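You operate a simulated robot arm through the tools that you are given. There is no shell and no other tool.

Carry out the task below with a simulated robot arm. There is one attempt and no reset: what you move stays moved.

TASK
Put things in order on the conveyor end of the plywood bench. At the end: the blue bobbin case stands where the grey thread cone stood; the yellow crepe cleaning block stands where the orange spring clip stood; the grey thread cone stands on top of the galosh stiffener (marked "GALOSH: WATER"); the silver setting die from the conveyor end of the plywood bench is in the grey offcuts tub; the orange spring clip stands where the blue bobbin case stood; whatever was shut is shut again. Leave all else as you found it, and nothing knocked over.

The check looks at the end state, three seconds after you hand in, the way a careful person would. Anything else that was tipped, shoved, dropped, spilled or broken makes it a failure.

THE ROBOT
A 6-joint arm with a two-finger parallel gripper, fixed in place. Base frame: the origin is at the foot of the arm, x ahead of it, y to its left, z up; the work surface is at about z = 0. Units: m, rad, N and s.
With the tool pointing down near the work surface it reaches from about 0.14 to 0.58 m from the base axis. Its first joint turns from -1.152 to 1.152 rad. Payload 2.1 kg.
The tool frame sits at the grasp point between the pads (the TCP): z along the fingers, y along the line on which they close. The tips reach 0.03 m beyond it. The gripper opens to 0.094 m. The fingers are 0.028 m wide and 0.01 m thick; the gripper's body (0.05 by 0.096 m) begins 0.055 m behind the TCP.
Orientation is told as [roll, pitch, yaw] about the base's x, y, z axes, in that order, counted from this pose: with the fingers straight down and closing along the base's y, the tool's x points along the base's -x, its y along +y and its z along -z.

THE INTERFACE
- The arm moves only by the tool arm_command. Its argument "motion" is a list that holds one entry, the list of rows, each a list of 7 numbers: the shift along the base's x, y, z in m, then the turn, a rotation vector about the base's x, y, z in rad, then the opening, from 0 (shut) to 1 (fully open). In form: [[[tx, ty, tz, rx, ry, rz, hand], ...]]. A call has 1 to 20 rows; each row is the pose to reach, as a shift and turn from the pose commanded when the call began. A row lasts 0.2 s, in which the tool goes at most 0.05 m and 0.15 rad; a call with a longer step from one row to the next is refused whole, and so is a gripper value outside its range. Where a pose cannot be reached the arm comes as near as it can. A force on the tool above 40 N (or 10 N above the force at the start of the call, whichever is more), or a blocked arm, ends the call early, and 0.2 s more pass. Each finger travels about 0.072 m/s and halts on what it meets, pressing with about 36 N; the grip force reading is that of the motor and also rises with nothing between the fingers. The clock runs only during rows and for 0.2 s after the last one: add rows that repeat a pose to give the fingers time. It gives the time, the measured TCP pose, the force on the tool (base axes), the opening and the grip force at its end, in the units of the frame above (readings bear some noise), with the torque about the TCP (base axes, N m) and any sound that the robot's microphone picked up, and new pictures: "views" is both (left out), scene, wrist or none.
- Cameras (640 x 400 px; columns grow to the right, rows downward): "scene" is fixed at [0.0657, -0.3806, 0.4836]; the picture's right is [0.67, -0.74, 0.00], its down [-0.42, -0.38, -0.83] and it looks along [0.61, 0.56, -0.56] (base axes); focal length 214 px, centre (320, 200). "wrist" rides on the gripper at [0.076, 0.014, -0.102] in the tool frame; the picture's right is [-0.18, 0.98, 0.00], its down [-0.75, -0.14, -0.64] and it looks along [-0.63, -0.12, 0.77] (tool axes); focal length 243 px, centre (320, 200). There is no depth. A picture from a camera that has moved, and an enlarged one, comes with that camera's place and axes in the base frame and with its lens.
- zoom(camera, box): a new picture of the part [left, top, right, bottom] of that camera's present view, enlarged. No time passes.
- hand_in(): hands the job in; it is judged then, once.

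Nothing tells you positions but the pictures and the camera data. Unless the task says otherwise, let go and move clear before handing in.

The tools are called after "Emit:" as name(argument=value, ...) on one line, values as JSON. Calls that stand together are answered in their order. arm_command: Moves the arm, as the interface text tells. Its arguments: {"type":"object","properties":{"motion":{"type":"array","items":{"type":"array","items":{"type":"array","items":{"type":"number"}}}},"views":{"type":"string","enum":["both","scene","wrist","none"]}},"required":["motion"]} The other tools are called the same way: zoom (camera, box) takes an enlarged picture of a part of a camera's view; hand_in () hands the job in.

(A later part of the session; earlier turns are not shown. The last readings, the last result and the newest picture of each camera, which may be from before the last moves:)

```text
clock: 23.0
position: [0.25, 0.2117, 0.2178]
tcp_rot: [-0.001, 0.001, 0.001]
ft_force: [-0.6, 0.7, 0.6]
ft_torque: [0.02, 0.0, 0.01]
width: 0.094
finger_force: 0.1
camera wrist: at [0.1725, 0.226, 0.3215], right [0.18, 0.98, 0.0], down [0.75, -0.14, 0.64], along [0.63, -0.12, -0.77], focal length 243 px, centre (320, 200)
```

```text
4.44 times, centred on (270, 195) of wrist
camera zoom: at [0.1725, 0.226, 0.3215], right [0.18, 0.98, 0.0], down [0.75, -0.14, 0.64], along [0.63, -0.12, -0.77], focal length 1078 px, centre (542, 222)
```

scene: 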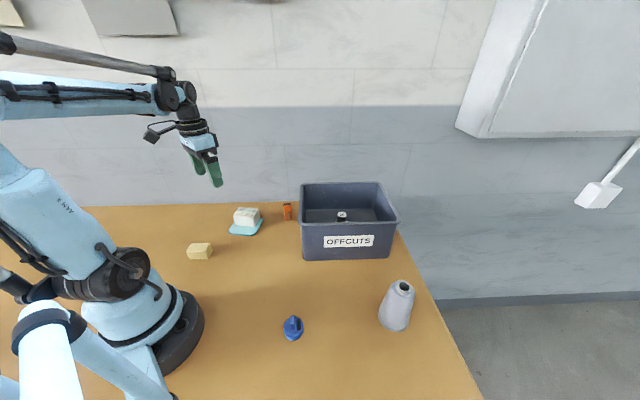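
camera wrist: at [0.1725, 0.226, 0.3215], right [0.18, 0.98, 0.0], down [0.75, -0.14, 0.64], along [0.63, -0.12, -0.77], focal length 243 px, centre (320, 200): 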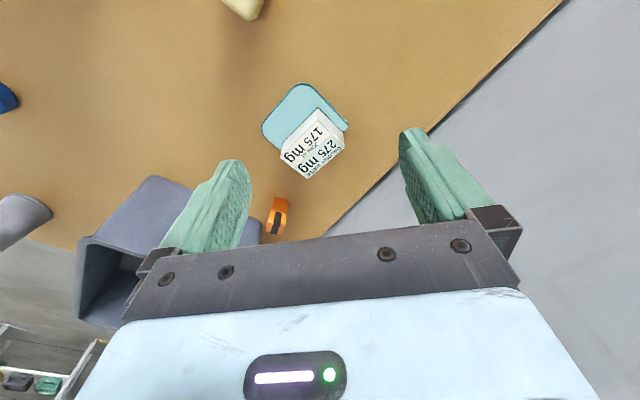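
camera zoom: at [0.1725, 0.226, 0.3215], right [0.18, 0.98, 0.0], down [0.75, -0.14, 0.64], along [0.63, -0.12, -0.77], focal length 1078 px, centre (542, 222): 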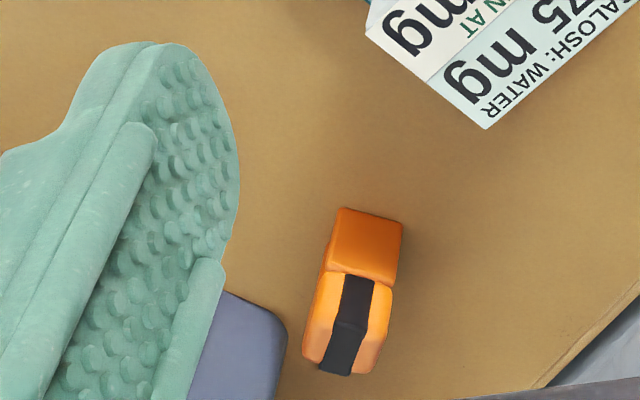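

The galosh piece is a white block on a teal base. Its top is about 0.067 × 0.047 m at z ≈ 0.05, centred near (0.317, 0.189). I hover lower above it to pin down its centre.

Emit:
arm_command(motion=[[[0.022, -0.007, -0.03, 0, 0, 0, 1], [0.045, -0.015, -0.06, 0, 0, 0, 1], [0.067, -0.023, -0.085, 0, 0, 0, 1], [0.067, -0.023, -0.085, 0, 0, 0, 1]]], views="both")

Emit:
zoom(camera="wrist", box=[220, 40, 420, 220])

```text
clock: 24.0
position: [0.3157, 0.1871, 0.1325]
tcp_rot: [0.001, 0.001, -0.002]
ft_force: [-0.5, 0.1, -0.1]
ft_torque: [-0.01, -0.02, 0.01]
width: 0.0943
finger_force: 0.0
camera wrist: at [0.2397, 0.2029, 0.2359], right [0.18, 0.98, 0.0], down [0.75, -0.14, 0.64], along [0.63, -0.12, -0.77], focal length 243 px, centre (320, 200)
```

scene: 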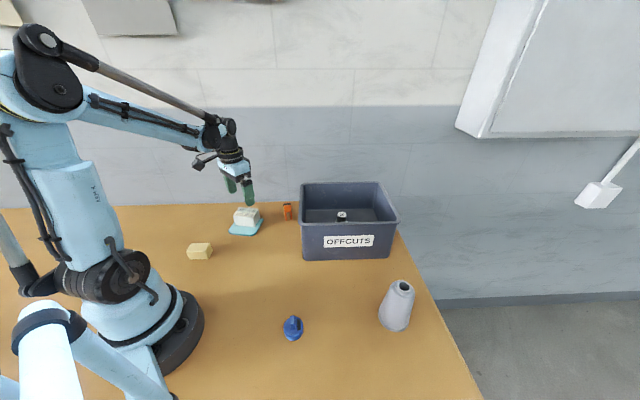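
wrist: 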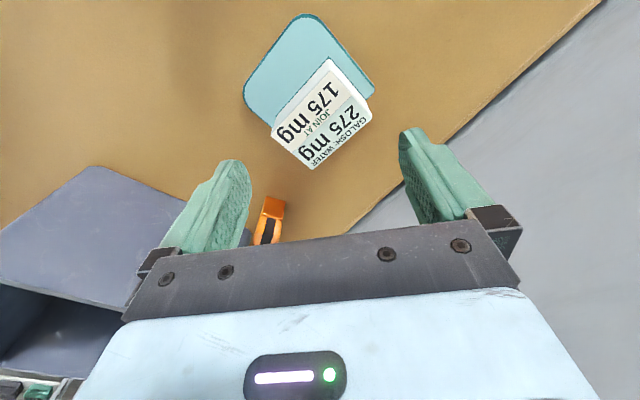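

```text
2.22 times, centred on (320, 130) of wrist
camera zoom: at [0.2397, 0.2029, 0.2359], right [0.18, 0.98, 0.0], down [0.75, -0.14, 0.64], along [0.63, -0.12, -0.77], focal length 539 px, centre (320, 356)
```

zoom: 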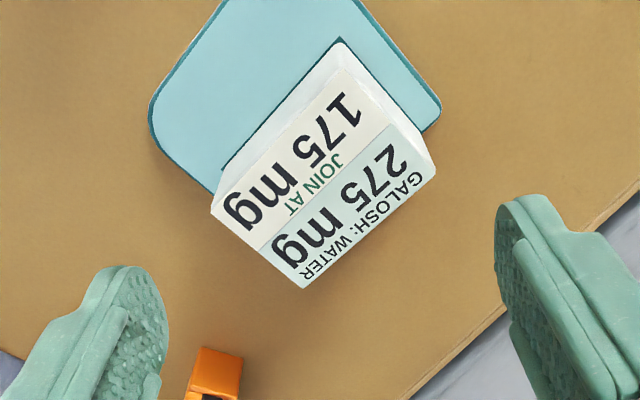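

Both wrist views agree: the block's top centre is at (0.3155, 0.189), z ≈ 0.05. I now rise and travel to hover over the cone.

Emit:
arm_command(motion=[[[0, 0, 0.045, 0, 0, 0, 1], [0, 0, 0.09, 0, 0, 0, 1], [-0.01, -0.03, 0.11, 0, 0, 0, 1], [-0.01, -0.07, 0.12, 0, 0, 0, 1], [-0.01, -0.115, 0.12, 0, 0, 0, 1], [-0.01, -0.16, 0.12, 0, 0, 0, 1], [-0.01, -0.205, 0.12, 0, 0, 0, 1], [-0.01, -0.25, 0.12, 0, 0, 0, 1], [-0.01, -0.295, 0.12, 0, 0, 0, 1], [0, -0.34, 0.12, 0, 0, 0, 1], [0.01, -0.385, 0.12, 0, 0, 0, 1], [0.02, -0.43, 0.12, 0, 0, 0, 1], [0.03, -0.475, 0.11, 0, 0, 0, 1], [0.042, -0.515, 0.09, 0, 0, 0, 1], [0.042, -0.518, 0.075, 0, 0, 0, 1], [0.042, -0.518, 0.075, 0, 0, 0, 1]]], views="both")

Emit:
zoom(camera="wrist", box=[220, 60, 420, 240])

```text
clock: 27.4
position: [0.3593, -0.3293, 0.2094]
tcp_rot: [-0.001, -0.001, -0.001]
ft_force: [0.5, -0.5, 0.1]
ft_torque: [0.04, -0.01, 0.02]
width: 0.094
finger_force: 0.0
camera wrist: at [0.2818, -0.3154, 0.3124], right [0.18, 0.98, 0.0], down [0.75, -0.14, 0.64], along [0.63, -0.12, -0.77], focal length 243 px, centre (320, 200)
```

scene: 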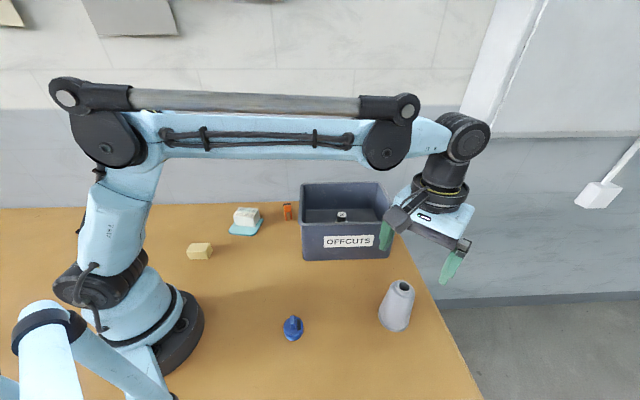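
wrist: 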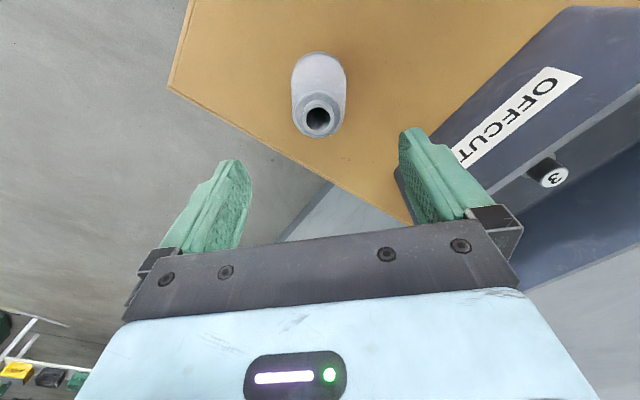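

```text
2.22 times, centred on (320, 150) of wrist
camera zoom: at [0.2818, -0.3154, 0.3124], right [0.18, 0.98, 0.0], down [0.75, -0.14, 0.64], along [0.63, -0.12, -0.77], focal length 539 px, centre (320, 311)
```

zoom: 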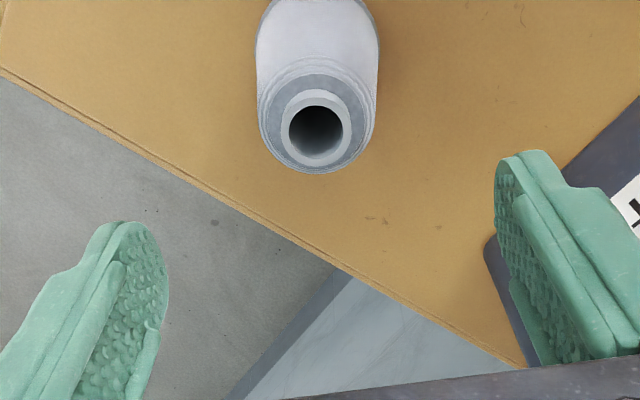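

The cone's centre is at (0.3585, -0.330), right under the tool. I descend so the fingertips reach about half its height, then close.

Emit:
arm_command(motion=[[[-0.001, -0.001, -0.03, 0, 0, 0, 1], [-0.001, -0.001, -0.06, 0, 0, 0, 1], [-0.001, -0.001, -0.09, 0, 0, 0, 1], [-0.001, -0.001, -0.11, 0, 0, 0, 1], [-0.001, -0.001, -0.121, 0, 0, 0, 1], [-0.001, -0.001, -0.121, 0, 0, 0, 0.8], [-0.001, -0.001, -0.121, 0, 0, 0, 0.65], [-0.001, -0.001, -0.121, 0, 0, 0, 0.5], [-0.001, -0.001, -0.121, 0, 0, 0, 0.4], [-0.001, -0.001, -0.121, 0, 0, 0, 0.4], [-0.001, -0.001, -0.121, 0, 0, 0, 0.4]]], views="both")

Emit:
zoom(camera="wrist", box=[220, 80, 420, 260])

Emit:
zoom(camera="scene", box=[350, 240, 450, 340])

```text
clock: 29.8
position: [0.3581, -0.3325, 0.0886]
tcp_rot: [0.002, 0.0, 0.0]
ft_force: [0.1, -0.3, 0.2]
ft_torque: [-0.05, 0.0, 0.0]
width: 0.0479
finger_force: 36.0
camera wrist: at [0.2809, -0.3159, 0.1911], right [0.18, 0.98, 0.0], down [0.75, -0.14, 0.64], along [0.63, -0.12, -0.77], focal length 243 px, centre (320, 200)
```

scene: 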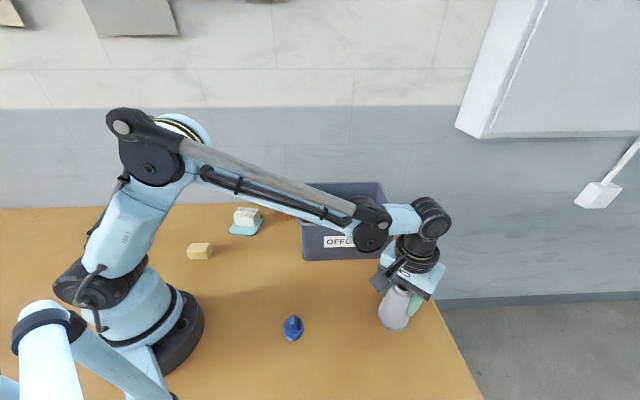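
wrist: 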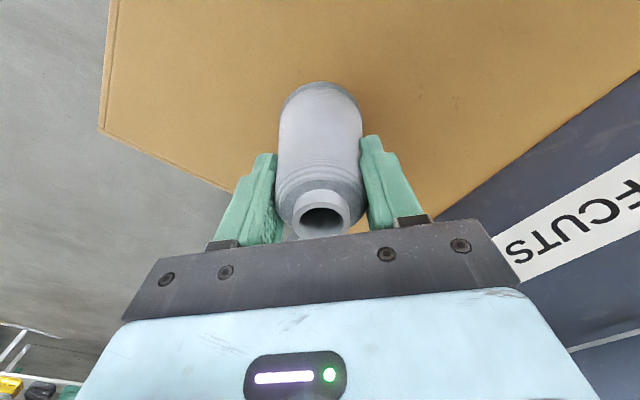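

```text
2.22 times, centred on (320, 170) of wrist
camera zoom: at [0.2809, -0.3159, 0.1911], right [0.18, 0.98, 0.0], down [0.75, -0.14, 0.64], along [0.63, -0.12, -0.77], focal length 539 px, centre (320, 267)
```

zoom: 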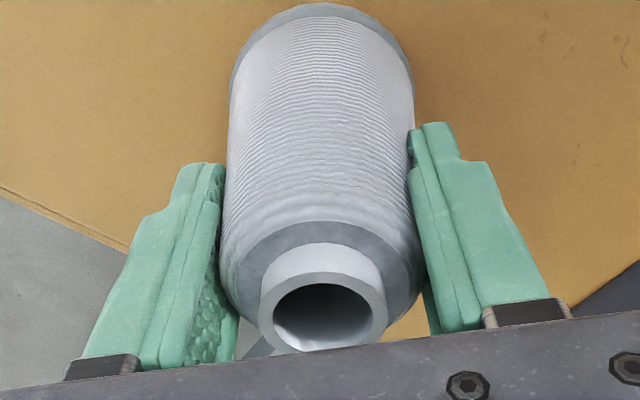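

```text
4.00 times, centred on (400, 290) of scene
camera zoom: at [0.0658, -0.3806, 0.4836], right [0.67, -0.74, 0.0], down [-0.42, -0.38, -0.83], along [0.61, 0.56, -0.56], focal length 858 px, centre (0, -160)
```

zoom: 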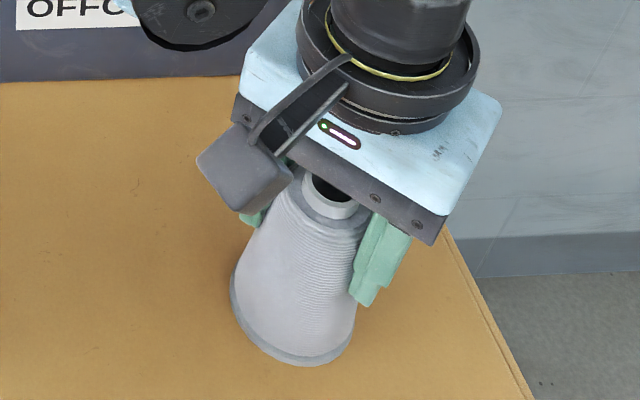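

The cone is gripped at 0.048 m width with its bottom 0.0886 m below the TCP. I lift it a little and check that it hangs straight.

Emit:
arm_command(motion=[[[0, 0, 0.01, 0, 0, 0, 0.4], [0, 0, 0.025, 0, 0, 0, 0.4], [0, 0, 0.04, 0, 0, 0, 0.4], [0, 0, 0.04, 0, 0, 0, 0.4]]], views="both")

Emit:
zoom(camera="wrist", box=[220, 80, 420, 260])

Emit:
zoom(camera="scene", box=[350, 240, 450, 340])

```text
clock: 30.8
position: [0.359, -0.3309, 0.1288]
tcp_rot: [-0.001, -0.001, 0.001]
ft_force: [0.9, 0.0, -1.6]
ft_torque: [0.01, -0.02, -0.03]
width: 0.0478
finger_force: 36.6
camera wrist: at [0.2811, -0.3161, 0.2322], right [0.18, 0.98, 0.0], down [0.75, -0.14, 0.64], along [0.63, -0.12, -0.77], focal length 243 px, centre (320, 200)
```

scene: 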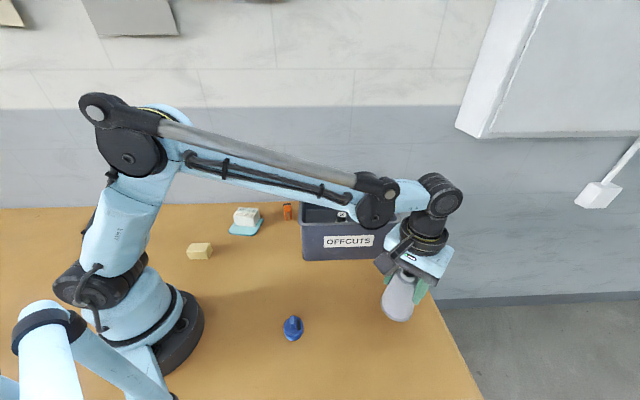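
wrist: 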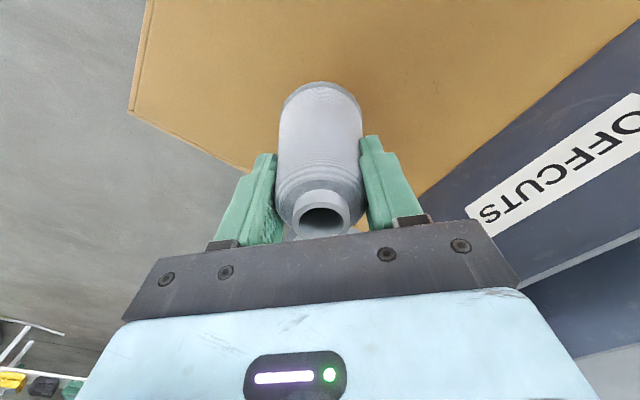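

```text
2.22 times, centred on (320, 170) of wrist
camera zoom: at [0.2811, -0.3161, 0.2322], right [0.18, 0.98, 0.0], down [0.75, -0.14, 0.64], along [0.63, -0.12, -0.77], focal length 539 px, centre (320, 267)
```

zoom: 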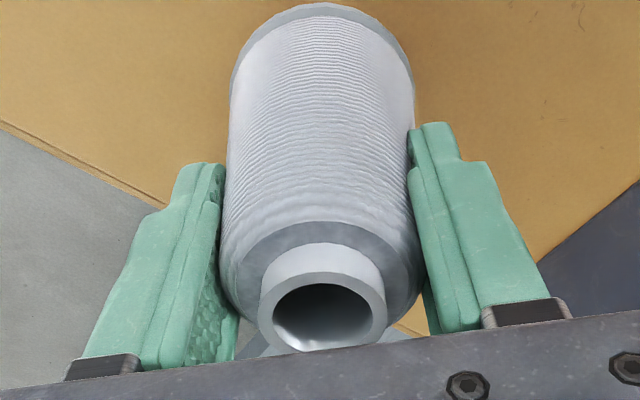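

```text
4.00 times, centred on (400, 290) of scene
camera zoom: at [0.0658, -0.3806, 0.4836], right [0.67, -0.74, 0.0], down [-0.42, -0.38, -0.83], along [0.61, 0.56, -0.56], focal length 858 px, centre (0, -160)
```

zoom: 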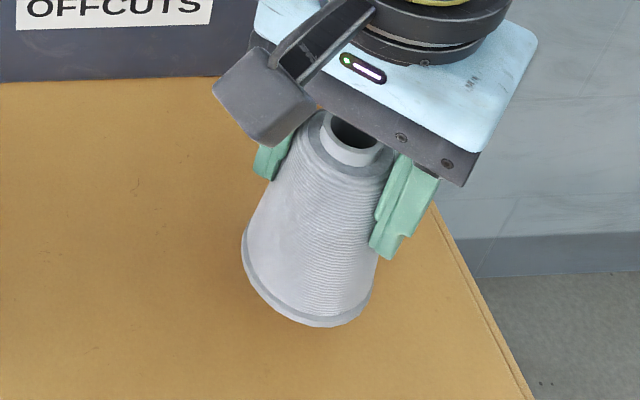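

The cone hangs straight. I carry it high past the tub to a hover above the galosh block.

Emit:
arm_command(motion=[[[0, 0, 0.03, 0, 0, 0, 0.4], [0, 0, 0.07, 0, 0, 0, 0.4], [-0.005, 0.01, 0.11, 0, 0, 0, 0.4], [-0.02, 0.03, 0.135, 0, 0, 0, 0.4], [-0.035, 0.065, 0.145, 0, 0, 0, 0.4], [-0.045, 0.105, 0.145, 0, 0, 0, 0.4], [-0.05, 0.15, 0.145, 0, 0, 0, 0.4], [-0.05, 0.195, 0.145, 0, 0, 0, 0.4], [-0.05, 0.24, 0.145, 0, 0, 0, 0.4], [-0.05, 0.285, 0.145, 0, 0, 0, 0.4], [-0.05, 0.33, 0.145, 0, 0, 0, 0.4], [-0.05, 0.375, 0.145, 0, 0, 0, 0.4], [-0.05, 0.415, 0.145, 0, 0, 0, 0.4], [-0.048, 0.45, 0.145, 0, 0, 0, 0.4], [-0.046, 0.48, 0.14, 0, 0, 0, 0.4], [-0.044, 0.503, 0.13, 0, 0, 0, 0.4], [-0.043, 0.515, 0.11, 0, 0, 0, 0.4], [-0.043, 0.52, 0.09, 0, 0, 0, 0.4], [-0.043, 0.52, 0.08, 0, 0, 0, 0.4], [-0.043, 0.52, 0.08, 0, 0, 0, 0.4]]], views="both")

Emit:
zoom(camera="wrist", box=[220, 40, 420, 260])

Emit:
zoom(camera="scene", box=[195, 140, 315, 250])

```text
clock: 35.0
position: [0.3152, 0.1881, 0.2089]
tcp_rot: [0.001, 0.0, 0.001]
ft_force: [0.4, 0.1, -1.3]
ft_torque: [0.01, 0.01, -0.03]
width: 0.0472
finger_force: 36.4
camera wrist: at [0.2382, 0.2032, 0.3122], right [0.18, 0.98, 0.0], down [0.75, -0.14, 0.64], along [0.63, -0.12, -0.77], focal length 243 px, centre (320, 200)
```

scene: 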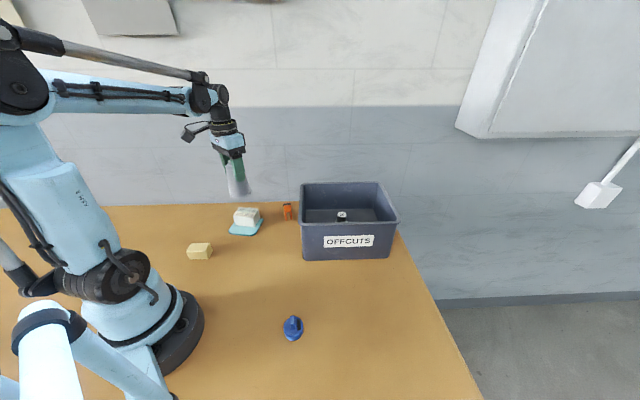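
wrist: 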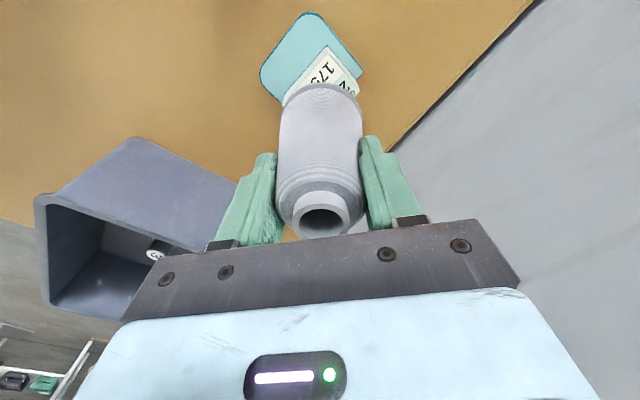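

```text
1.82 times, centred on (320, 150) of wrist
camera zoom: at [0.2382, 0.2032, 0.3122], right [0.18, 0.98, 0.0], down [0.75, -0.14, 0.64], along [0.63, -0.12, -0.77], focal length 441 px, centre (320, 291)
```

zoom: 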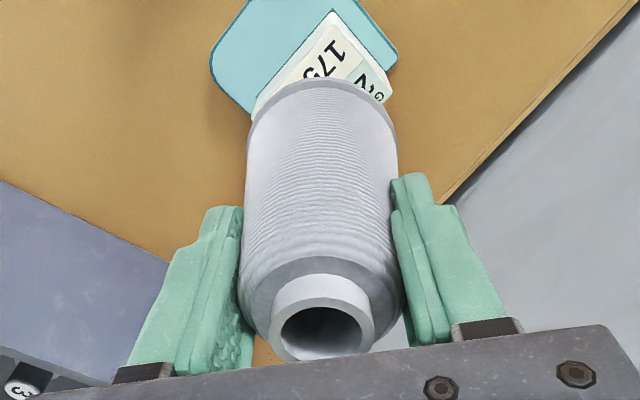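

```text
3.64 times, centred on (255, 195) of scene
camera zoom: at [0.0658, -0.3805, 0.4836], right [0.67, -0.74, 0.0], down [-0.42, -0.38, -0.83], along [0.61, 0.56, -0.56], focal length 780 px, centre (556, 218)
```

zoom: 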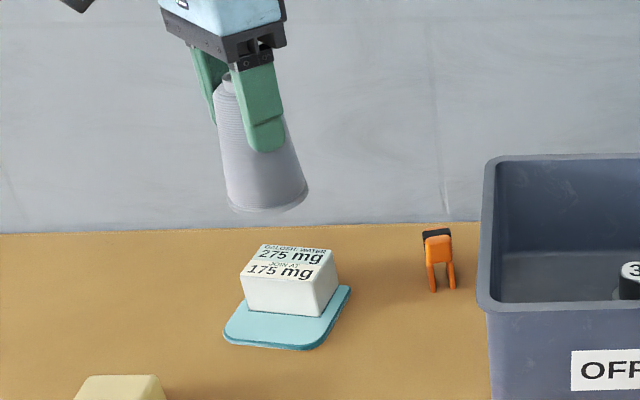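

The cone hovers over the block. I lower it to just above the block's top and check alignment in both views.

Emit:
arm_command(motion=[[[0, 0, -0.02, 0, 0, 0, 0.4], [0, 0, -0.04, 0, 0, 0, 0.4], [0, 0, -0.055, 0, 0, 0, 0.4], [0, 0, -0.062, 0, 0, 0, 0.4], [0, 0, -0.062, 0, 0, 0, 0.4]]], views="both")

Emit:
zoom(camera="wrist", box=[230, 0, 410, 160])

Emit:
zoom(camera="scene", box=[210, 160, 300, 250])

```text
clock: 36.2
position: [0.3148, 0.188, 0.1464]
tcp_rot: [-0.002, 0.0, 0.001]
ft_force: [-0.5, 0.0, -1.3]
ft_torque: [0.0, 0.01, 0.03]
width: 0.0471
finger_force: 36.1
camera wrist: at [0.2381, 0.2038, 0.2494], right [0.18, 0.98, 0.0], down [0.75, -0.14, 0.64], along [0.63, -0.12, -0.77], focal length 243 px, centre (320, 200)
```

scene: 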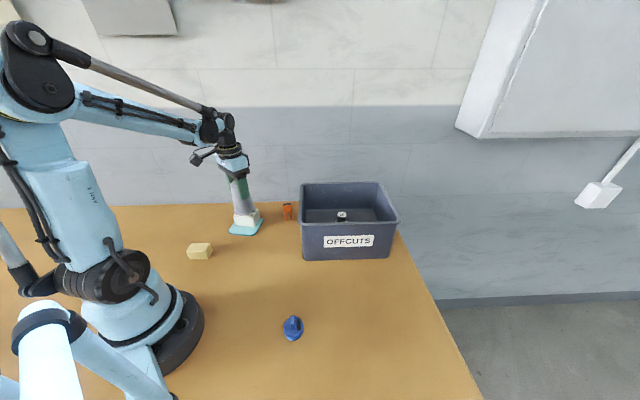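
wrist: 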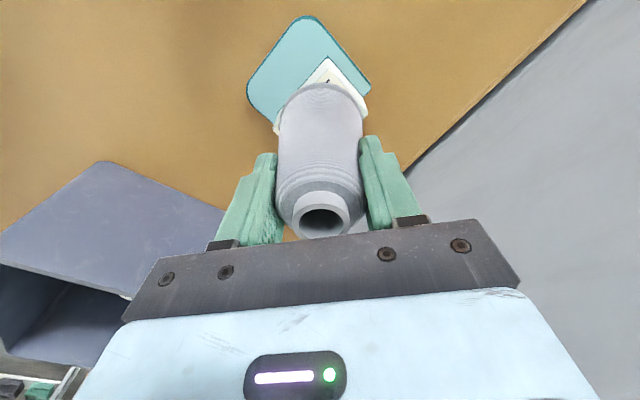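

```text
2.50 times, centred on (320, 80) of wrist
camera zoom: at [0.2381, 0.2038, 0.2494], right [0.18, 0.98, 0.0], down [0.75, -0.14, 0.64], along [0.63, -0.12, -0.77], focal length 606 px, centre (320, 500)
```

zoom: 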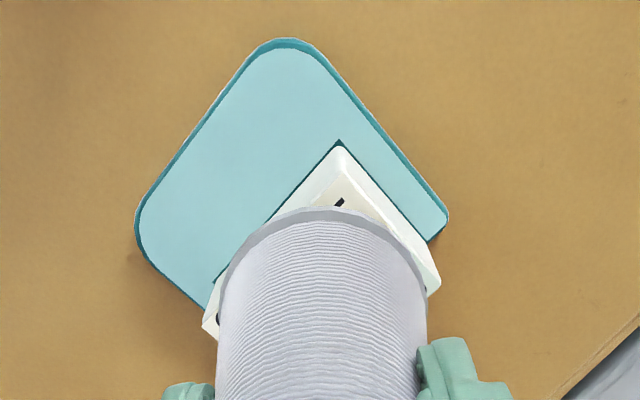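

```text
4.44 times, centred on (255, 205) of scene
camera zoom: at [0.0658, -0.3805, 0.4836], right [0.67, -0.74, 0.0], down [-0.42, -0.38, -0.83], along [0.61, 0.56, -0.56], focal length 953 px, centre (609, 178)
```

zoom: 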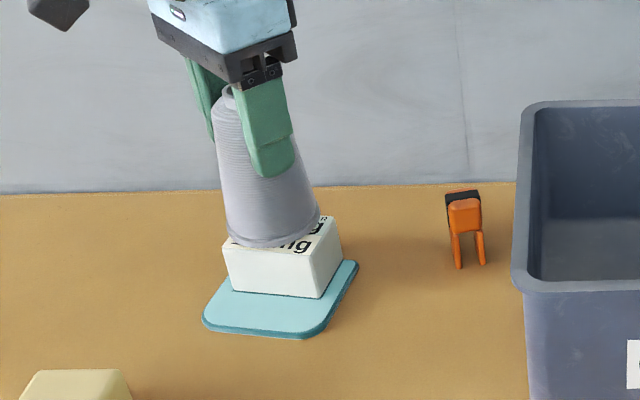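

The cone base is about 8 mm above the block. I zoom in further to compare the centres before setting it down.

Emit:
zoom(camera="scene", box=[222, 185, 272, 240])

Emit:
zoom(camera="wrist", box=[265, 40, 385, 150])

```text
7.27 times, centred on (247, 212) of scene
camera zoom: at [0.0658, -0.3805, 0.4836], right [0.67, -0.74, 0.0], down [-0.42, -0.38, -0.83], along [0.61, 0.56, -0.56], focal length 1560 px, centre (851, 109)
```

zoom: 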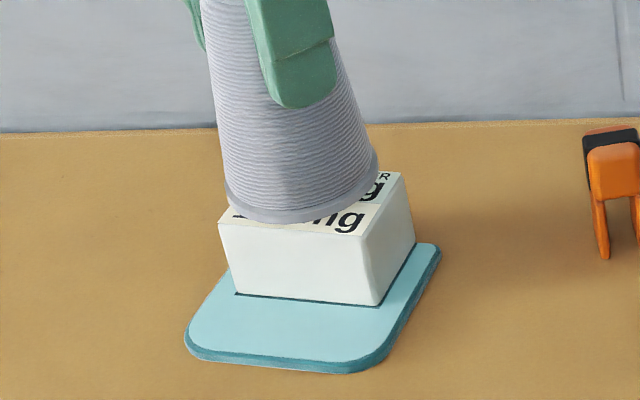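

```text
3.64 times, centred on (325, 95) of wrist
camera zoom: at [0.2381, 0.2038, 0.2494], right [0.18, 0.98, 0.0], down [0.75, -0.14, 0.64], along [0.63, -0.12, -0.77], focal length 882 px, centre (302, 582)
```

zoom: 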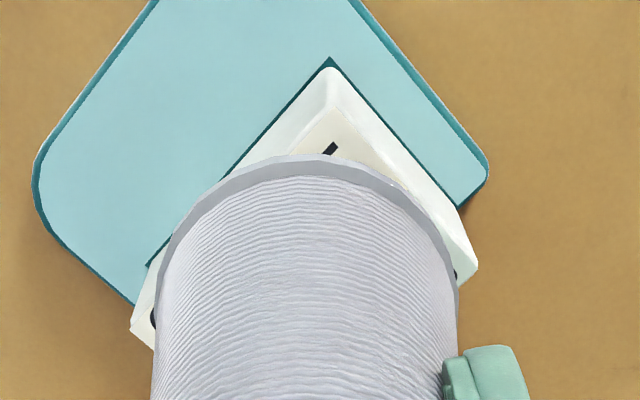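

Both views agree to within a few millimetres. I nudge it by 1–2 mm and feel down onto the block in small steps.

Emit:
arm_command(motion=[[[-0.001, -0.0015, -0.003, 0, 0, 0, 0.4], [-0.001, -0.0015, -0.005, 0, 0, 0, 0.4], [-0.001, -0.0015, -0.005, 0, 0, 0, 0.4]]], views="none")

Emit:
arm_command(motion=[[[0, 0, -0.001, 0, 0, 0, 0.4], [0, 0, -0.0015, 0, 0, 0, 0.4]]], views="none")

Emit:
arm_command(motion=[[[0, 0, -0.001, 0, 0, 0, 0.4], [0, 0, -0.001, 0, 0, 0, 0.4]]], views="both")

```text
clock: 37.0
position: [0.3146, 0.1876, 0.1412]
tcp_rot: [0.001, -0.001, 0.002]
ft_force: [-0.2, -0.3, -2.1]
ft_torque: [0.04, 0.0, 0.01]
width: 0.0472
finger_force: 36.6
```

```text
clock: 37.6
position: [0.3133, 0.1863, 0.1401]
tcp_rot: [0.001, 0.0, 0.0]
ft_force: [-0.7, -0.2, -1.7]
ft_torque: [0.0, 0.01, -0.01]
width: 0.0472
finger_force: 36.5
```

```text
clock: 38.2
position: [0.3144, 0.1872, 0.1381]
tcp_rot: [0.001, 0.0, 0.0]
ft_force: [0.6, 0.6, -1.3]
ft_torque: [0.0, 0.0, 0.0]
width: 0.0472
finger_force: 36.3
camera wrist: at [0.2369, 0.2019, 0.2421], right [0.18, 0.98, 0.0], down [0.75, -0.14, 0.64], along [0.63, -0.12, -0.77], focal length 243 px, centre (320, 200)
```

scene: 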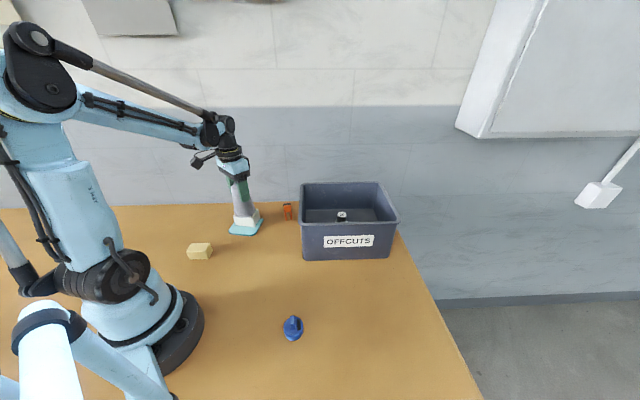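
wrist: 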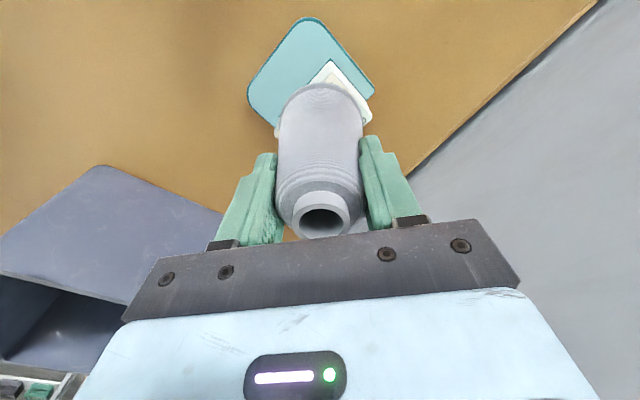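

No contact yet, so I continue down in 1 mm steps.

Emit:
arm_command(motion=[[[0, 0, -0.001, 0, 0, 0, 0.4], [0, 0, -0.001, 0, 0, 0, 0.4]]], views="none")

Emit:
arm_command(motion=[[[0, 0, -0.001, 0, 0, 0, 0.4], [0, 0, -0.001, 0, 0, 0, 0.4]]], views="scene")

Emit:
zoom(camera="scene", box=[222, 185, 272, 240])

```text
clock: 38.8
position: [0.3147, 0.1859, 0.138]
tcp_rot: [0.001, 0.0, 0.001]
ft_force: [-0.2, -0.8, -1.6]
ft_torque: [0.02, -0.02, -0.02]
width: 0.0471
finger_force: 36.3
```

```text
clock: 39.4
position: [0.3149, 0.1864, 0.1376]
tcp_rot: [0.001, -0.001, 0.0]
ft_force: [0.0, 0.8, -2.4]
ft_torque: [-0.02, 0.0, 0.01]
width: 0.0474
finger_force: 35.5
```

scene: 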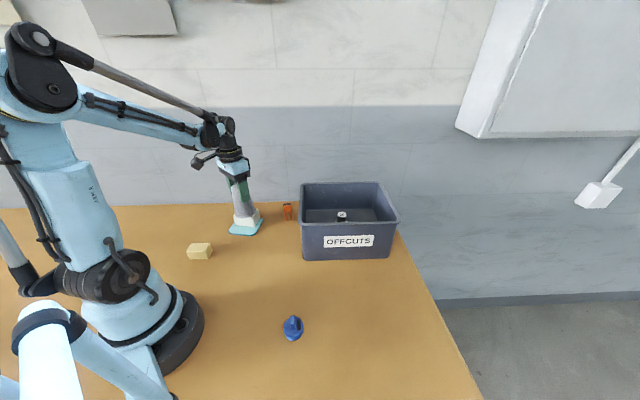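

```text
7.27 times, centred on (247, 212) of scene
camera zoom: at [0.0658, -0.3805, 0.4836], right [0.67, -0.74, 0.0], down [-0.42, -0.38, -0.83], along [0.61, 0.56, -0.56], focal length 1560 px, centre (851, 109)
```

zoom: 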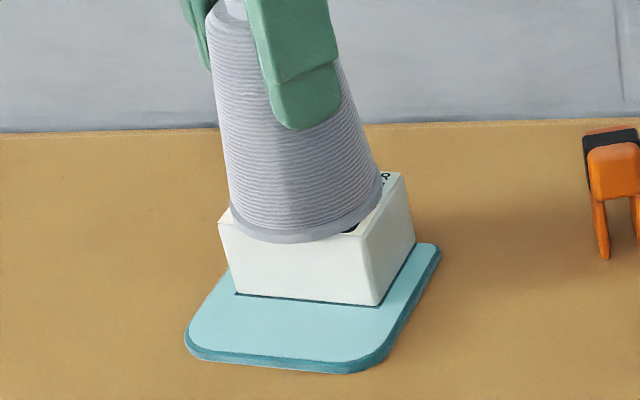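

Emit:
arm_command(motion=[[[0, 0, -0.001, 0, 0, 0, 0.4], [0, 0, -0.001, 0, 0, 0, 0.4]]], views="none")

Emit:
arm_command(motion=[[[0, 0, -0.001, 0, 0, 0, 0.4], [0, 0, -0.001, 0, 0, 0, 0.4]]], views="none")

Emit:
arm_command(motion=[[[0, 0, -0.001, 0, 0, 0, 0.4], [0, 0, -0.001, 0, 0, 0, 0.4]]], views="scene")

Emit:
zoom(camera="scene", box=[222, 185, 272, 240])

```text
clock: 40.0
position: [0.3139, 0.1877, 0.1372]
tcp_rot: [-0.001, -0.001, 0.0]
ft_force: [-0.1, -0.7, -2.2]
ft_torque: [-0.01, 0.0, 0.0]
width: 0.0472
finger_force: 35.8
```

```text
clock: 40.6
position: [0.3141, 0.186, 0.1349]
tcp_rot: [0.001, 0.001, 0.0]
ft_force: [-0.6, -0.1, 25.0]
ft_torque: [-0.44, 0.03, 0.03]
width: 0.0471
finger_force: 36.2
```

```text
clock: 41.0
position: [0.3146, 0.1859, 0.1362]
tcp_rot: [0.0, 0.001, 0.0]
ft_force: [-0.8, 0.4, 10.1]
ft_torque: [-0.15, 0.06, 0.02]
width: 0.0471
finger_force: 36.0
stopped in row 1: the force on the tool passed its limit at 44 N (the readings are from after the stop); the commanded pose is now the measured one
```

scene: 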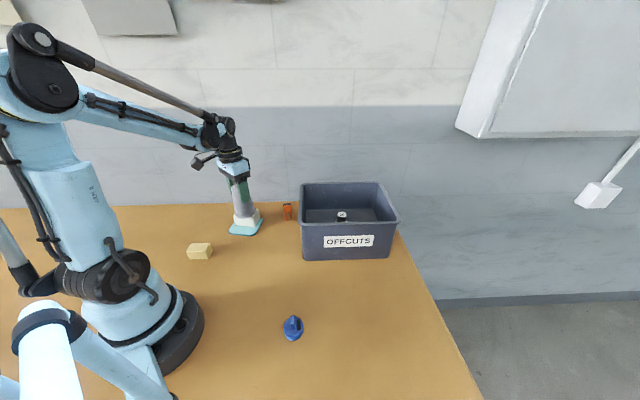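

```text
7.27 times, centred on (247, 212) of scene
camera zoom: at [0.0657, -0.3806, 0.4836], right [0.67, -0.74, 0.0], down [-0.42, -0.38, -0.83], along [0.61, 0.56, -0.56], focal length 1560 px, centre (851, 109)
```

zoom: 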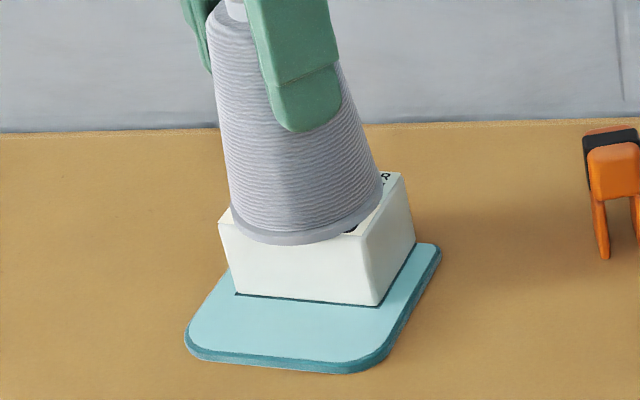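

The cone has touched down on the block. I ease off the press, open slowly and rise straight up.

Emit:
arm_command(motion=[[[0, 0, 0.0005, 0, 0, 0, 0.4], [0, 0, 0.0005, 0, 0, 0, 0.52], [0, 0, 0.0005, 0, 0, 0, 0.56], [0, 0, 0.0005, 0, 0, 0, 0.65], [0, 0, 0.0005, 0, 0, 0, 0.8], [0, 0, 0.0005, 0, 0, 0, 0.85], [0, 0, 0.0005, 0, 0, 0, 0.85]]], views="both")

Emit:
zoom(camera="wrist", box=[220, 20, 420, 260])

Emit:
zoom(camera="scene", box=[210, 160, 290, 240])

```text
clock: 42.6
position: [0.3148, 0.1863, 0.1351]
tcp_rot: [0.0, 0.0, 0.001]
ft_force: [-0.3, 0.2, 0.9]
ft_torque: [0.02, 0.0, 0.02]
width: 0.0799
finger_force: 0.0
camera wrist: at [0.237, 0.2019, 0.2392], right [0.18, 0.98, 0.0], down [0.75, -0.14, 0.64], along [0.63, -0.12, -0.77], focal length 243 px, centre (320, 200)
```

scene: 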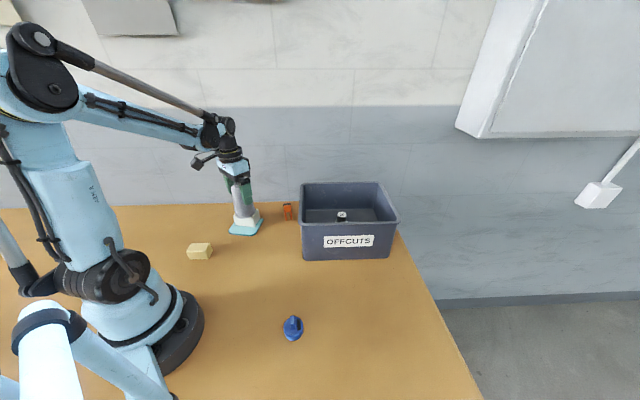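
wrist: 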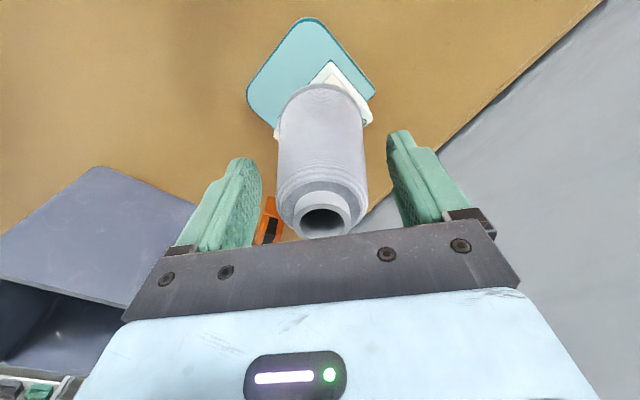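

```text
1.67 times, centred on (320, 140) of wrist
camera zoom: at [0.237, 0.2019, 0.2392], right [0.18, 0.98, 0.0], down [0.75, -0.14, 0.64], along [0.63, -0.12, -0.77], focal length 404 px, centre (320, 300)
```

zoom: 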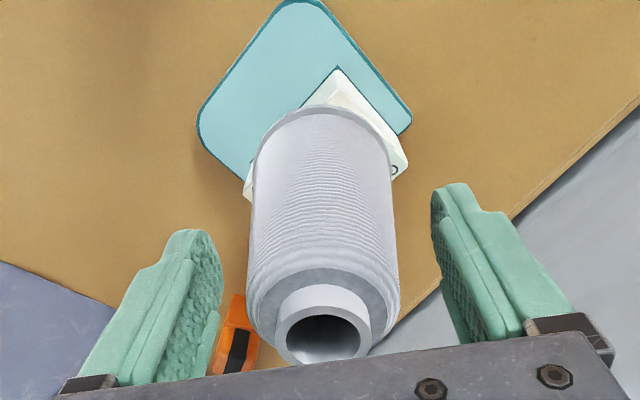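

```text
5.00 times, centred on (250, 200) of scene
camera zoom: at [0.0657, -0.3806, 0.4836], right [0.67, -0.74, 0.0], down [-0.42, -0.38, -0.83], along [0.61, 0.56, -0.56], focal length 1072 px, centre (670, 200)
```

zoom: 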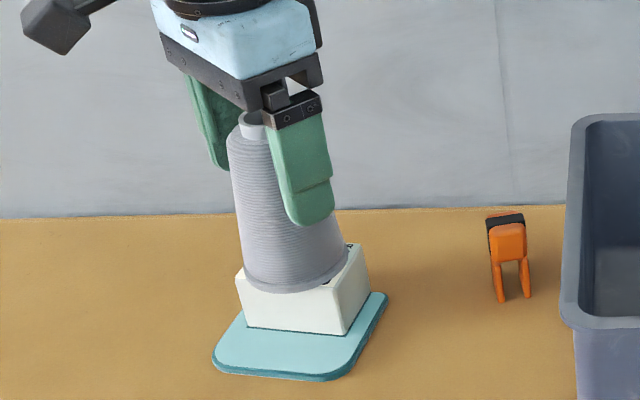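

The cone stands on the block. I rise clear of it and go to hover above the blue bobbin case.

Emit:
arm_command(motion=[[[0, 0, 0.02, 0, 0, 0, 0.85], [0, 0, 0.05, 0, 0, 0, 0.9], [0, 0, 0.09, 0, 0, 0, 1], [0, 0, 0.12, 0, 0, 0, 1], [-0.01, -0.03, 0.13, 0, 0, 0, 1], [-0.025, -0.07, 0.13, 0, 0, 0, 1], [-0.04, -0.11, 0.13, 0, 0, 0, 1], [-0.055, -0.15, 0.13, 0, 0, 0, 1], [-0.07, -0.19, 0.13, 0, 0, 0, 1], [-0.085, -0.23, 0.13, 0, 0, 0, 1], [-0.1, -0.27, 0.12, 0, 0, 0, 1], [-0.112, -0.31, 0.1, 0, 0, 0, 1], [-0.12, -0.35, 0.075, 0, 0, 0, 1], [-0.127, -0.38, 0.045, 0, 0, 0, 1], [-0.127, -0.38, 0.025, 0, 0, 0, 1], [-0.127, -0.38, 0.025, 0, 0, 0, 1]]], views="both")

Emit:
zoom(camera="wrist", box=[230, 30, 410, 210])

Emit:
zoom(camera="scene", box=[210, 160, 310, 250])

```text
clock: 46.0
position: [0.1867, -0.1908, 0.1609]
tcp_rot: [-0.001, -0.002, 0.002]
ft_force: [0.0, 0.2, 0.5]
ft_torque: [0.0, 0.01, -0.01]
width: 0.0938
finger_force: 0.1
camera wrist: at [0.1103, -0.1781, 0.2635], right [0.18, 0.98, 0.0], down [0.75, -0.14, 0.64], along [0.63, -0.12, -0.77], focal length 243 px, centre (320, 200)
```

scene: 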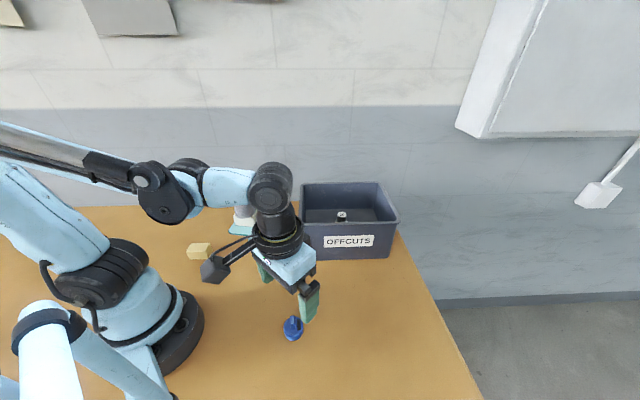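
wrist: 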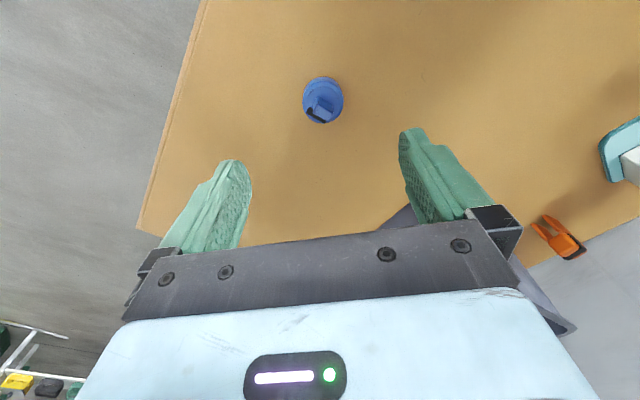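

```text
2.22 times, centred on (320, 120) of wrist
camera zoom: at [0.1103, -0.1781, 0.2635], right [0.18, 0.98, 0.0], down [0.75, -0.14, 0.64], along [0.63, -0.12, -0.77], focal length 539 px, centre (320, 378)
```

zoom: 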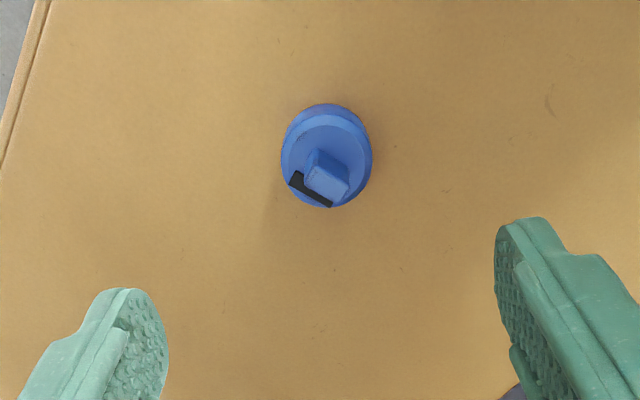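

```text
4.44 times, centred on (260, 205) of scene
camera zoom: at [0.0657, -0.3806, 0.4836], right [0.67, -0.74, 0.0], down [-0.42, -0.38, -0.83], along [0.61, 0.56, -0.56], focal length 953 px, centre (587, 178)
```

zoom: 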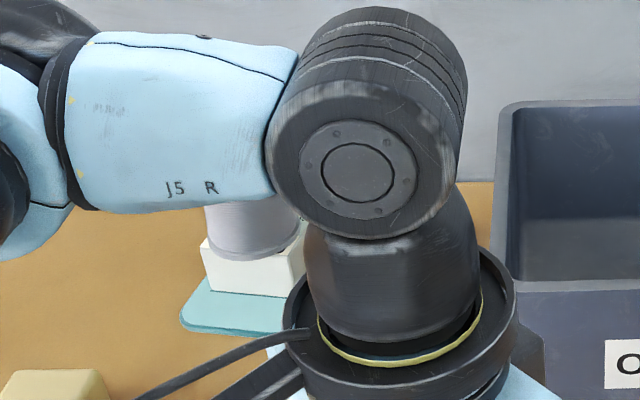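

The cone still stands. The bobbin case is near (0.190, -0.189), a disc about 0.042 m wide with a fin on top. I lower to confirm its centre.

Emit:
arm_command(motion=[[[0.003, 0.002, -0.03, 0, 0, 0, 1], [0.003, 0.002, -0.06, 0, 0, 0, 1], [0.003, 0.002, -0.075, 0, 0, 0, 1], [0.003, 0.002, -0.075, 0, 0, 0, 1]]], views="both")

Emit:
zoom(camera="wrist", box=[240, 40, 400, 200])

Emit:
zoom(camera="scene", box=[250, 280, 340, 350])

```text
clock: 47.0
position: [0.1911, -0.1905, 0.0848]
tcp_rot: [-0.001, -0.001, 0.003]
ft_force: [0.4, 0.1, 0.2]
ft_torque: [0.03, 0.02, 0.03]
width: 0.094
finger_force: 0.2
camera wrist: at [0.1132, -0.1759, 0.1889], right [0.18, 0.98, 0.0], down [0.75, -0.14, 0.64], along [0.63, -0.12, -0.77], focal length 243 px, centre (320, 200)
```

scene: 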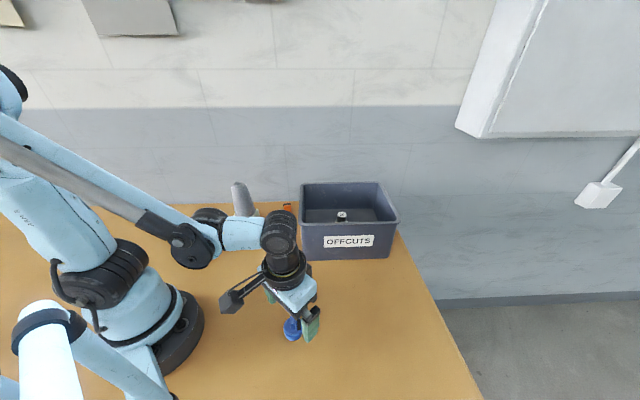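
wrist: 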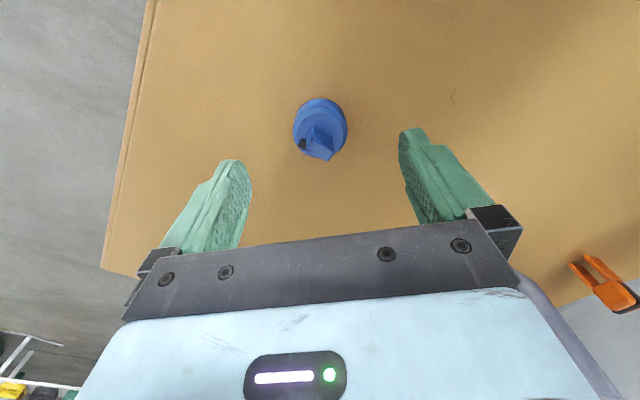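

```text
2.50 times, centred on (320, 120) of wrist
camera zoom: at [0.1132, -0.1759, 0.1889], right [0.18, 0.98, 0.0], down [0.75, -0.14, 0.64], along [0.63, -0.12, -0.77], focal length 606 px, centre (320, 400)
```

zoom: 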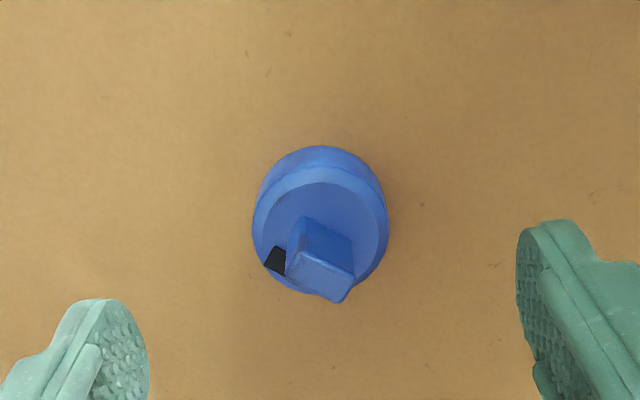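

```text
5.71 times, centred on (295, 315) of scene
camera zoom: at [0.0657, -0.3805, 0.4836], right [0.67, -0.74, 0.0], down [-0.42, -0.38, -0.83], along [0.61, 0.56, -0.56], focal length 1226 px, centre (463, -457)
```

zoom: 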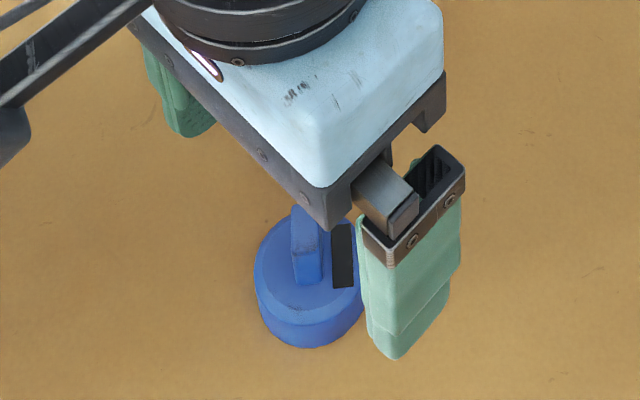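

The bobbin case's centre is (0.190, -0.1895), directly under the tool. I descend with the tips just above the bench and grip the round body.

Emit:
arm_command(motion=[[[-0.0005, 0.0, -0.02, 0, 0, 0, 1], [-0.0005, 0.0, -0.04, 0, 0, 0, 1], [-0.0005, 0.0, -0.049, 0, 0, 0, 1], [-0.0005, 0.0, -0.049, 0, 0, 0, 0.8], [-0.0005, 0.0, -0.049, 0, 0, 0, 0.6], [-0.0005, 0.0, -0.049, 0, 0, 0, 0.4], [-0.0005, 0.0, -0.049, 0, 0, 0, 0.3], [-0.0005, 0.0, -0.049, 0, 0, 0, 0.3], [-0.0005, 0.0, -0.049, 0, 0, 0, 0.3]]], views="both")

Emit:
zoom(camera="wrist", box=[240, 80, 400, 240])

```text
clock: 49.0
position: [0.19, -0.192, 0.0362]
tcp_rot: [-0.002, 0.001, -0.001]
ft_force: [0.4, 1.2, -0.8]
ft_torque: [-0.01, -0.05, -0.02]
width: 0.0392
finger_force: 35.8
camera wrist: at [0.1128, -0.1759, 0.1402], right [0.18, 0.98, 0.0], down [0.75, -0.14, 0.64], along [0.63, -0.12, -0.77], focal length 243 px, centre (320, 200)
```

scene: 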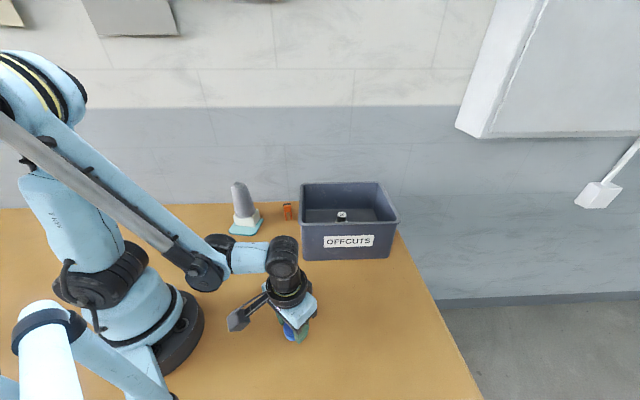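
wrist: 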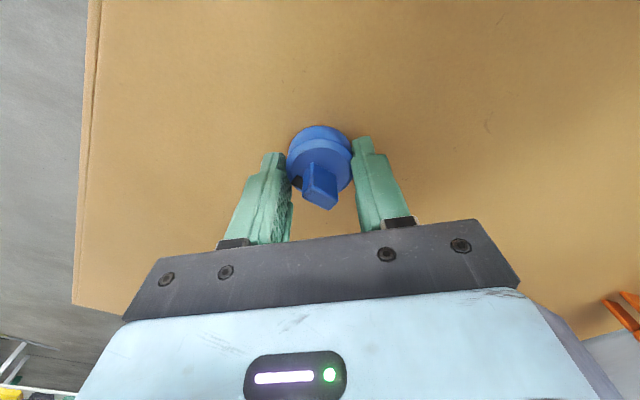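

```text
2.50 times, centred on (320, 160) of wrist
camera zoom: at [0.1128, -0.1759, 0.1402], right [0.18, 0.98, 0.0], down [0.75, -0.14, 0.64], along [0.63, -0.12, -0.77], focal length 606 px, centre (320, 300)
```

zoom: 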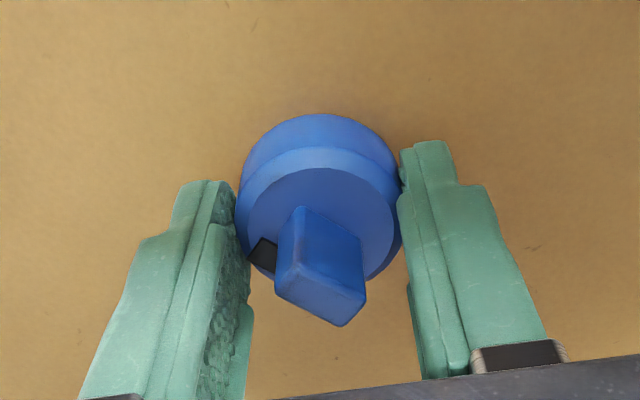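

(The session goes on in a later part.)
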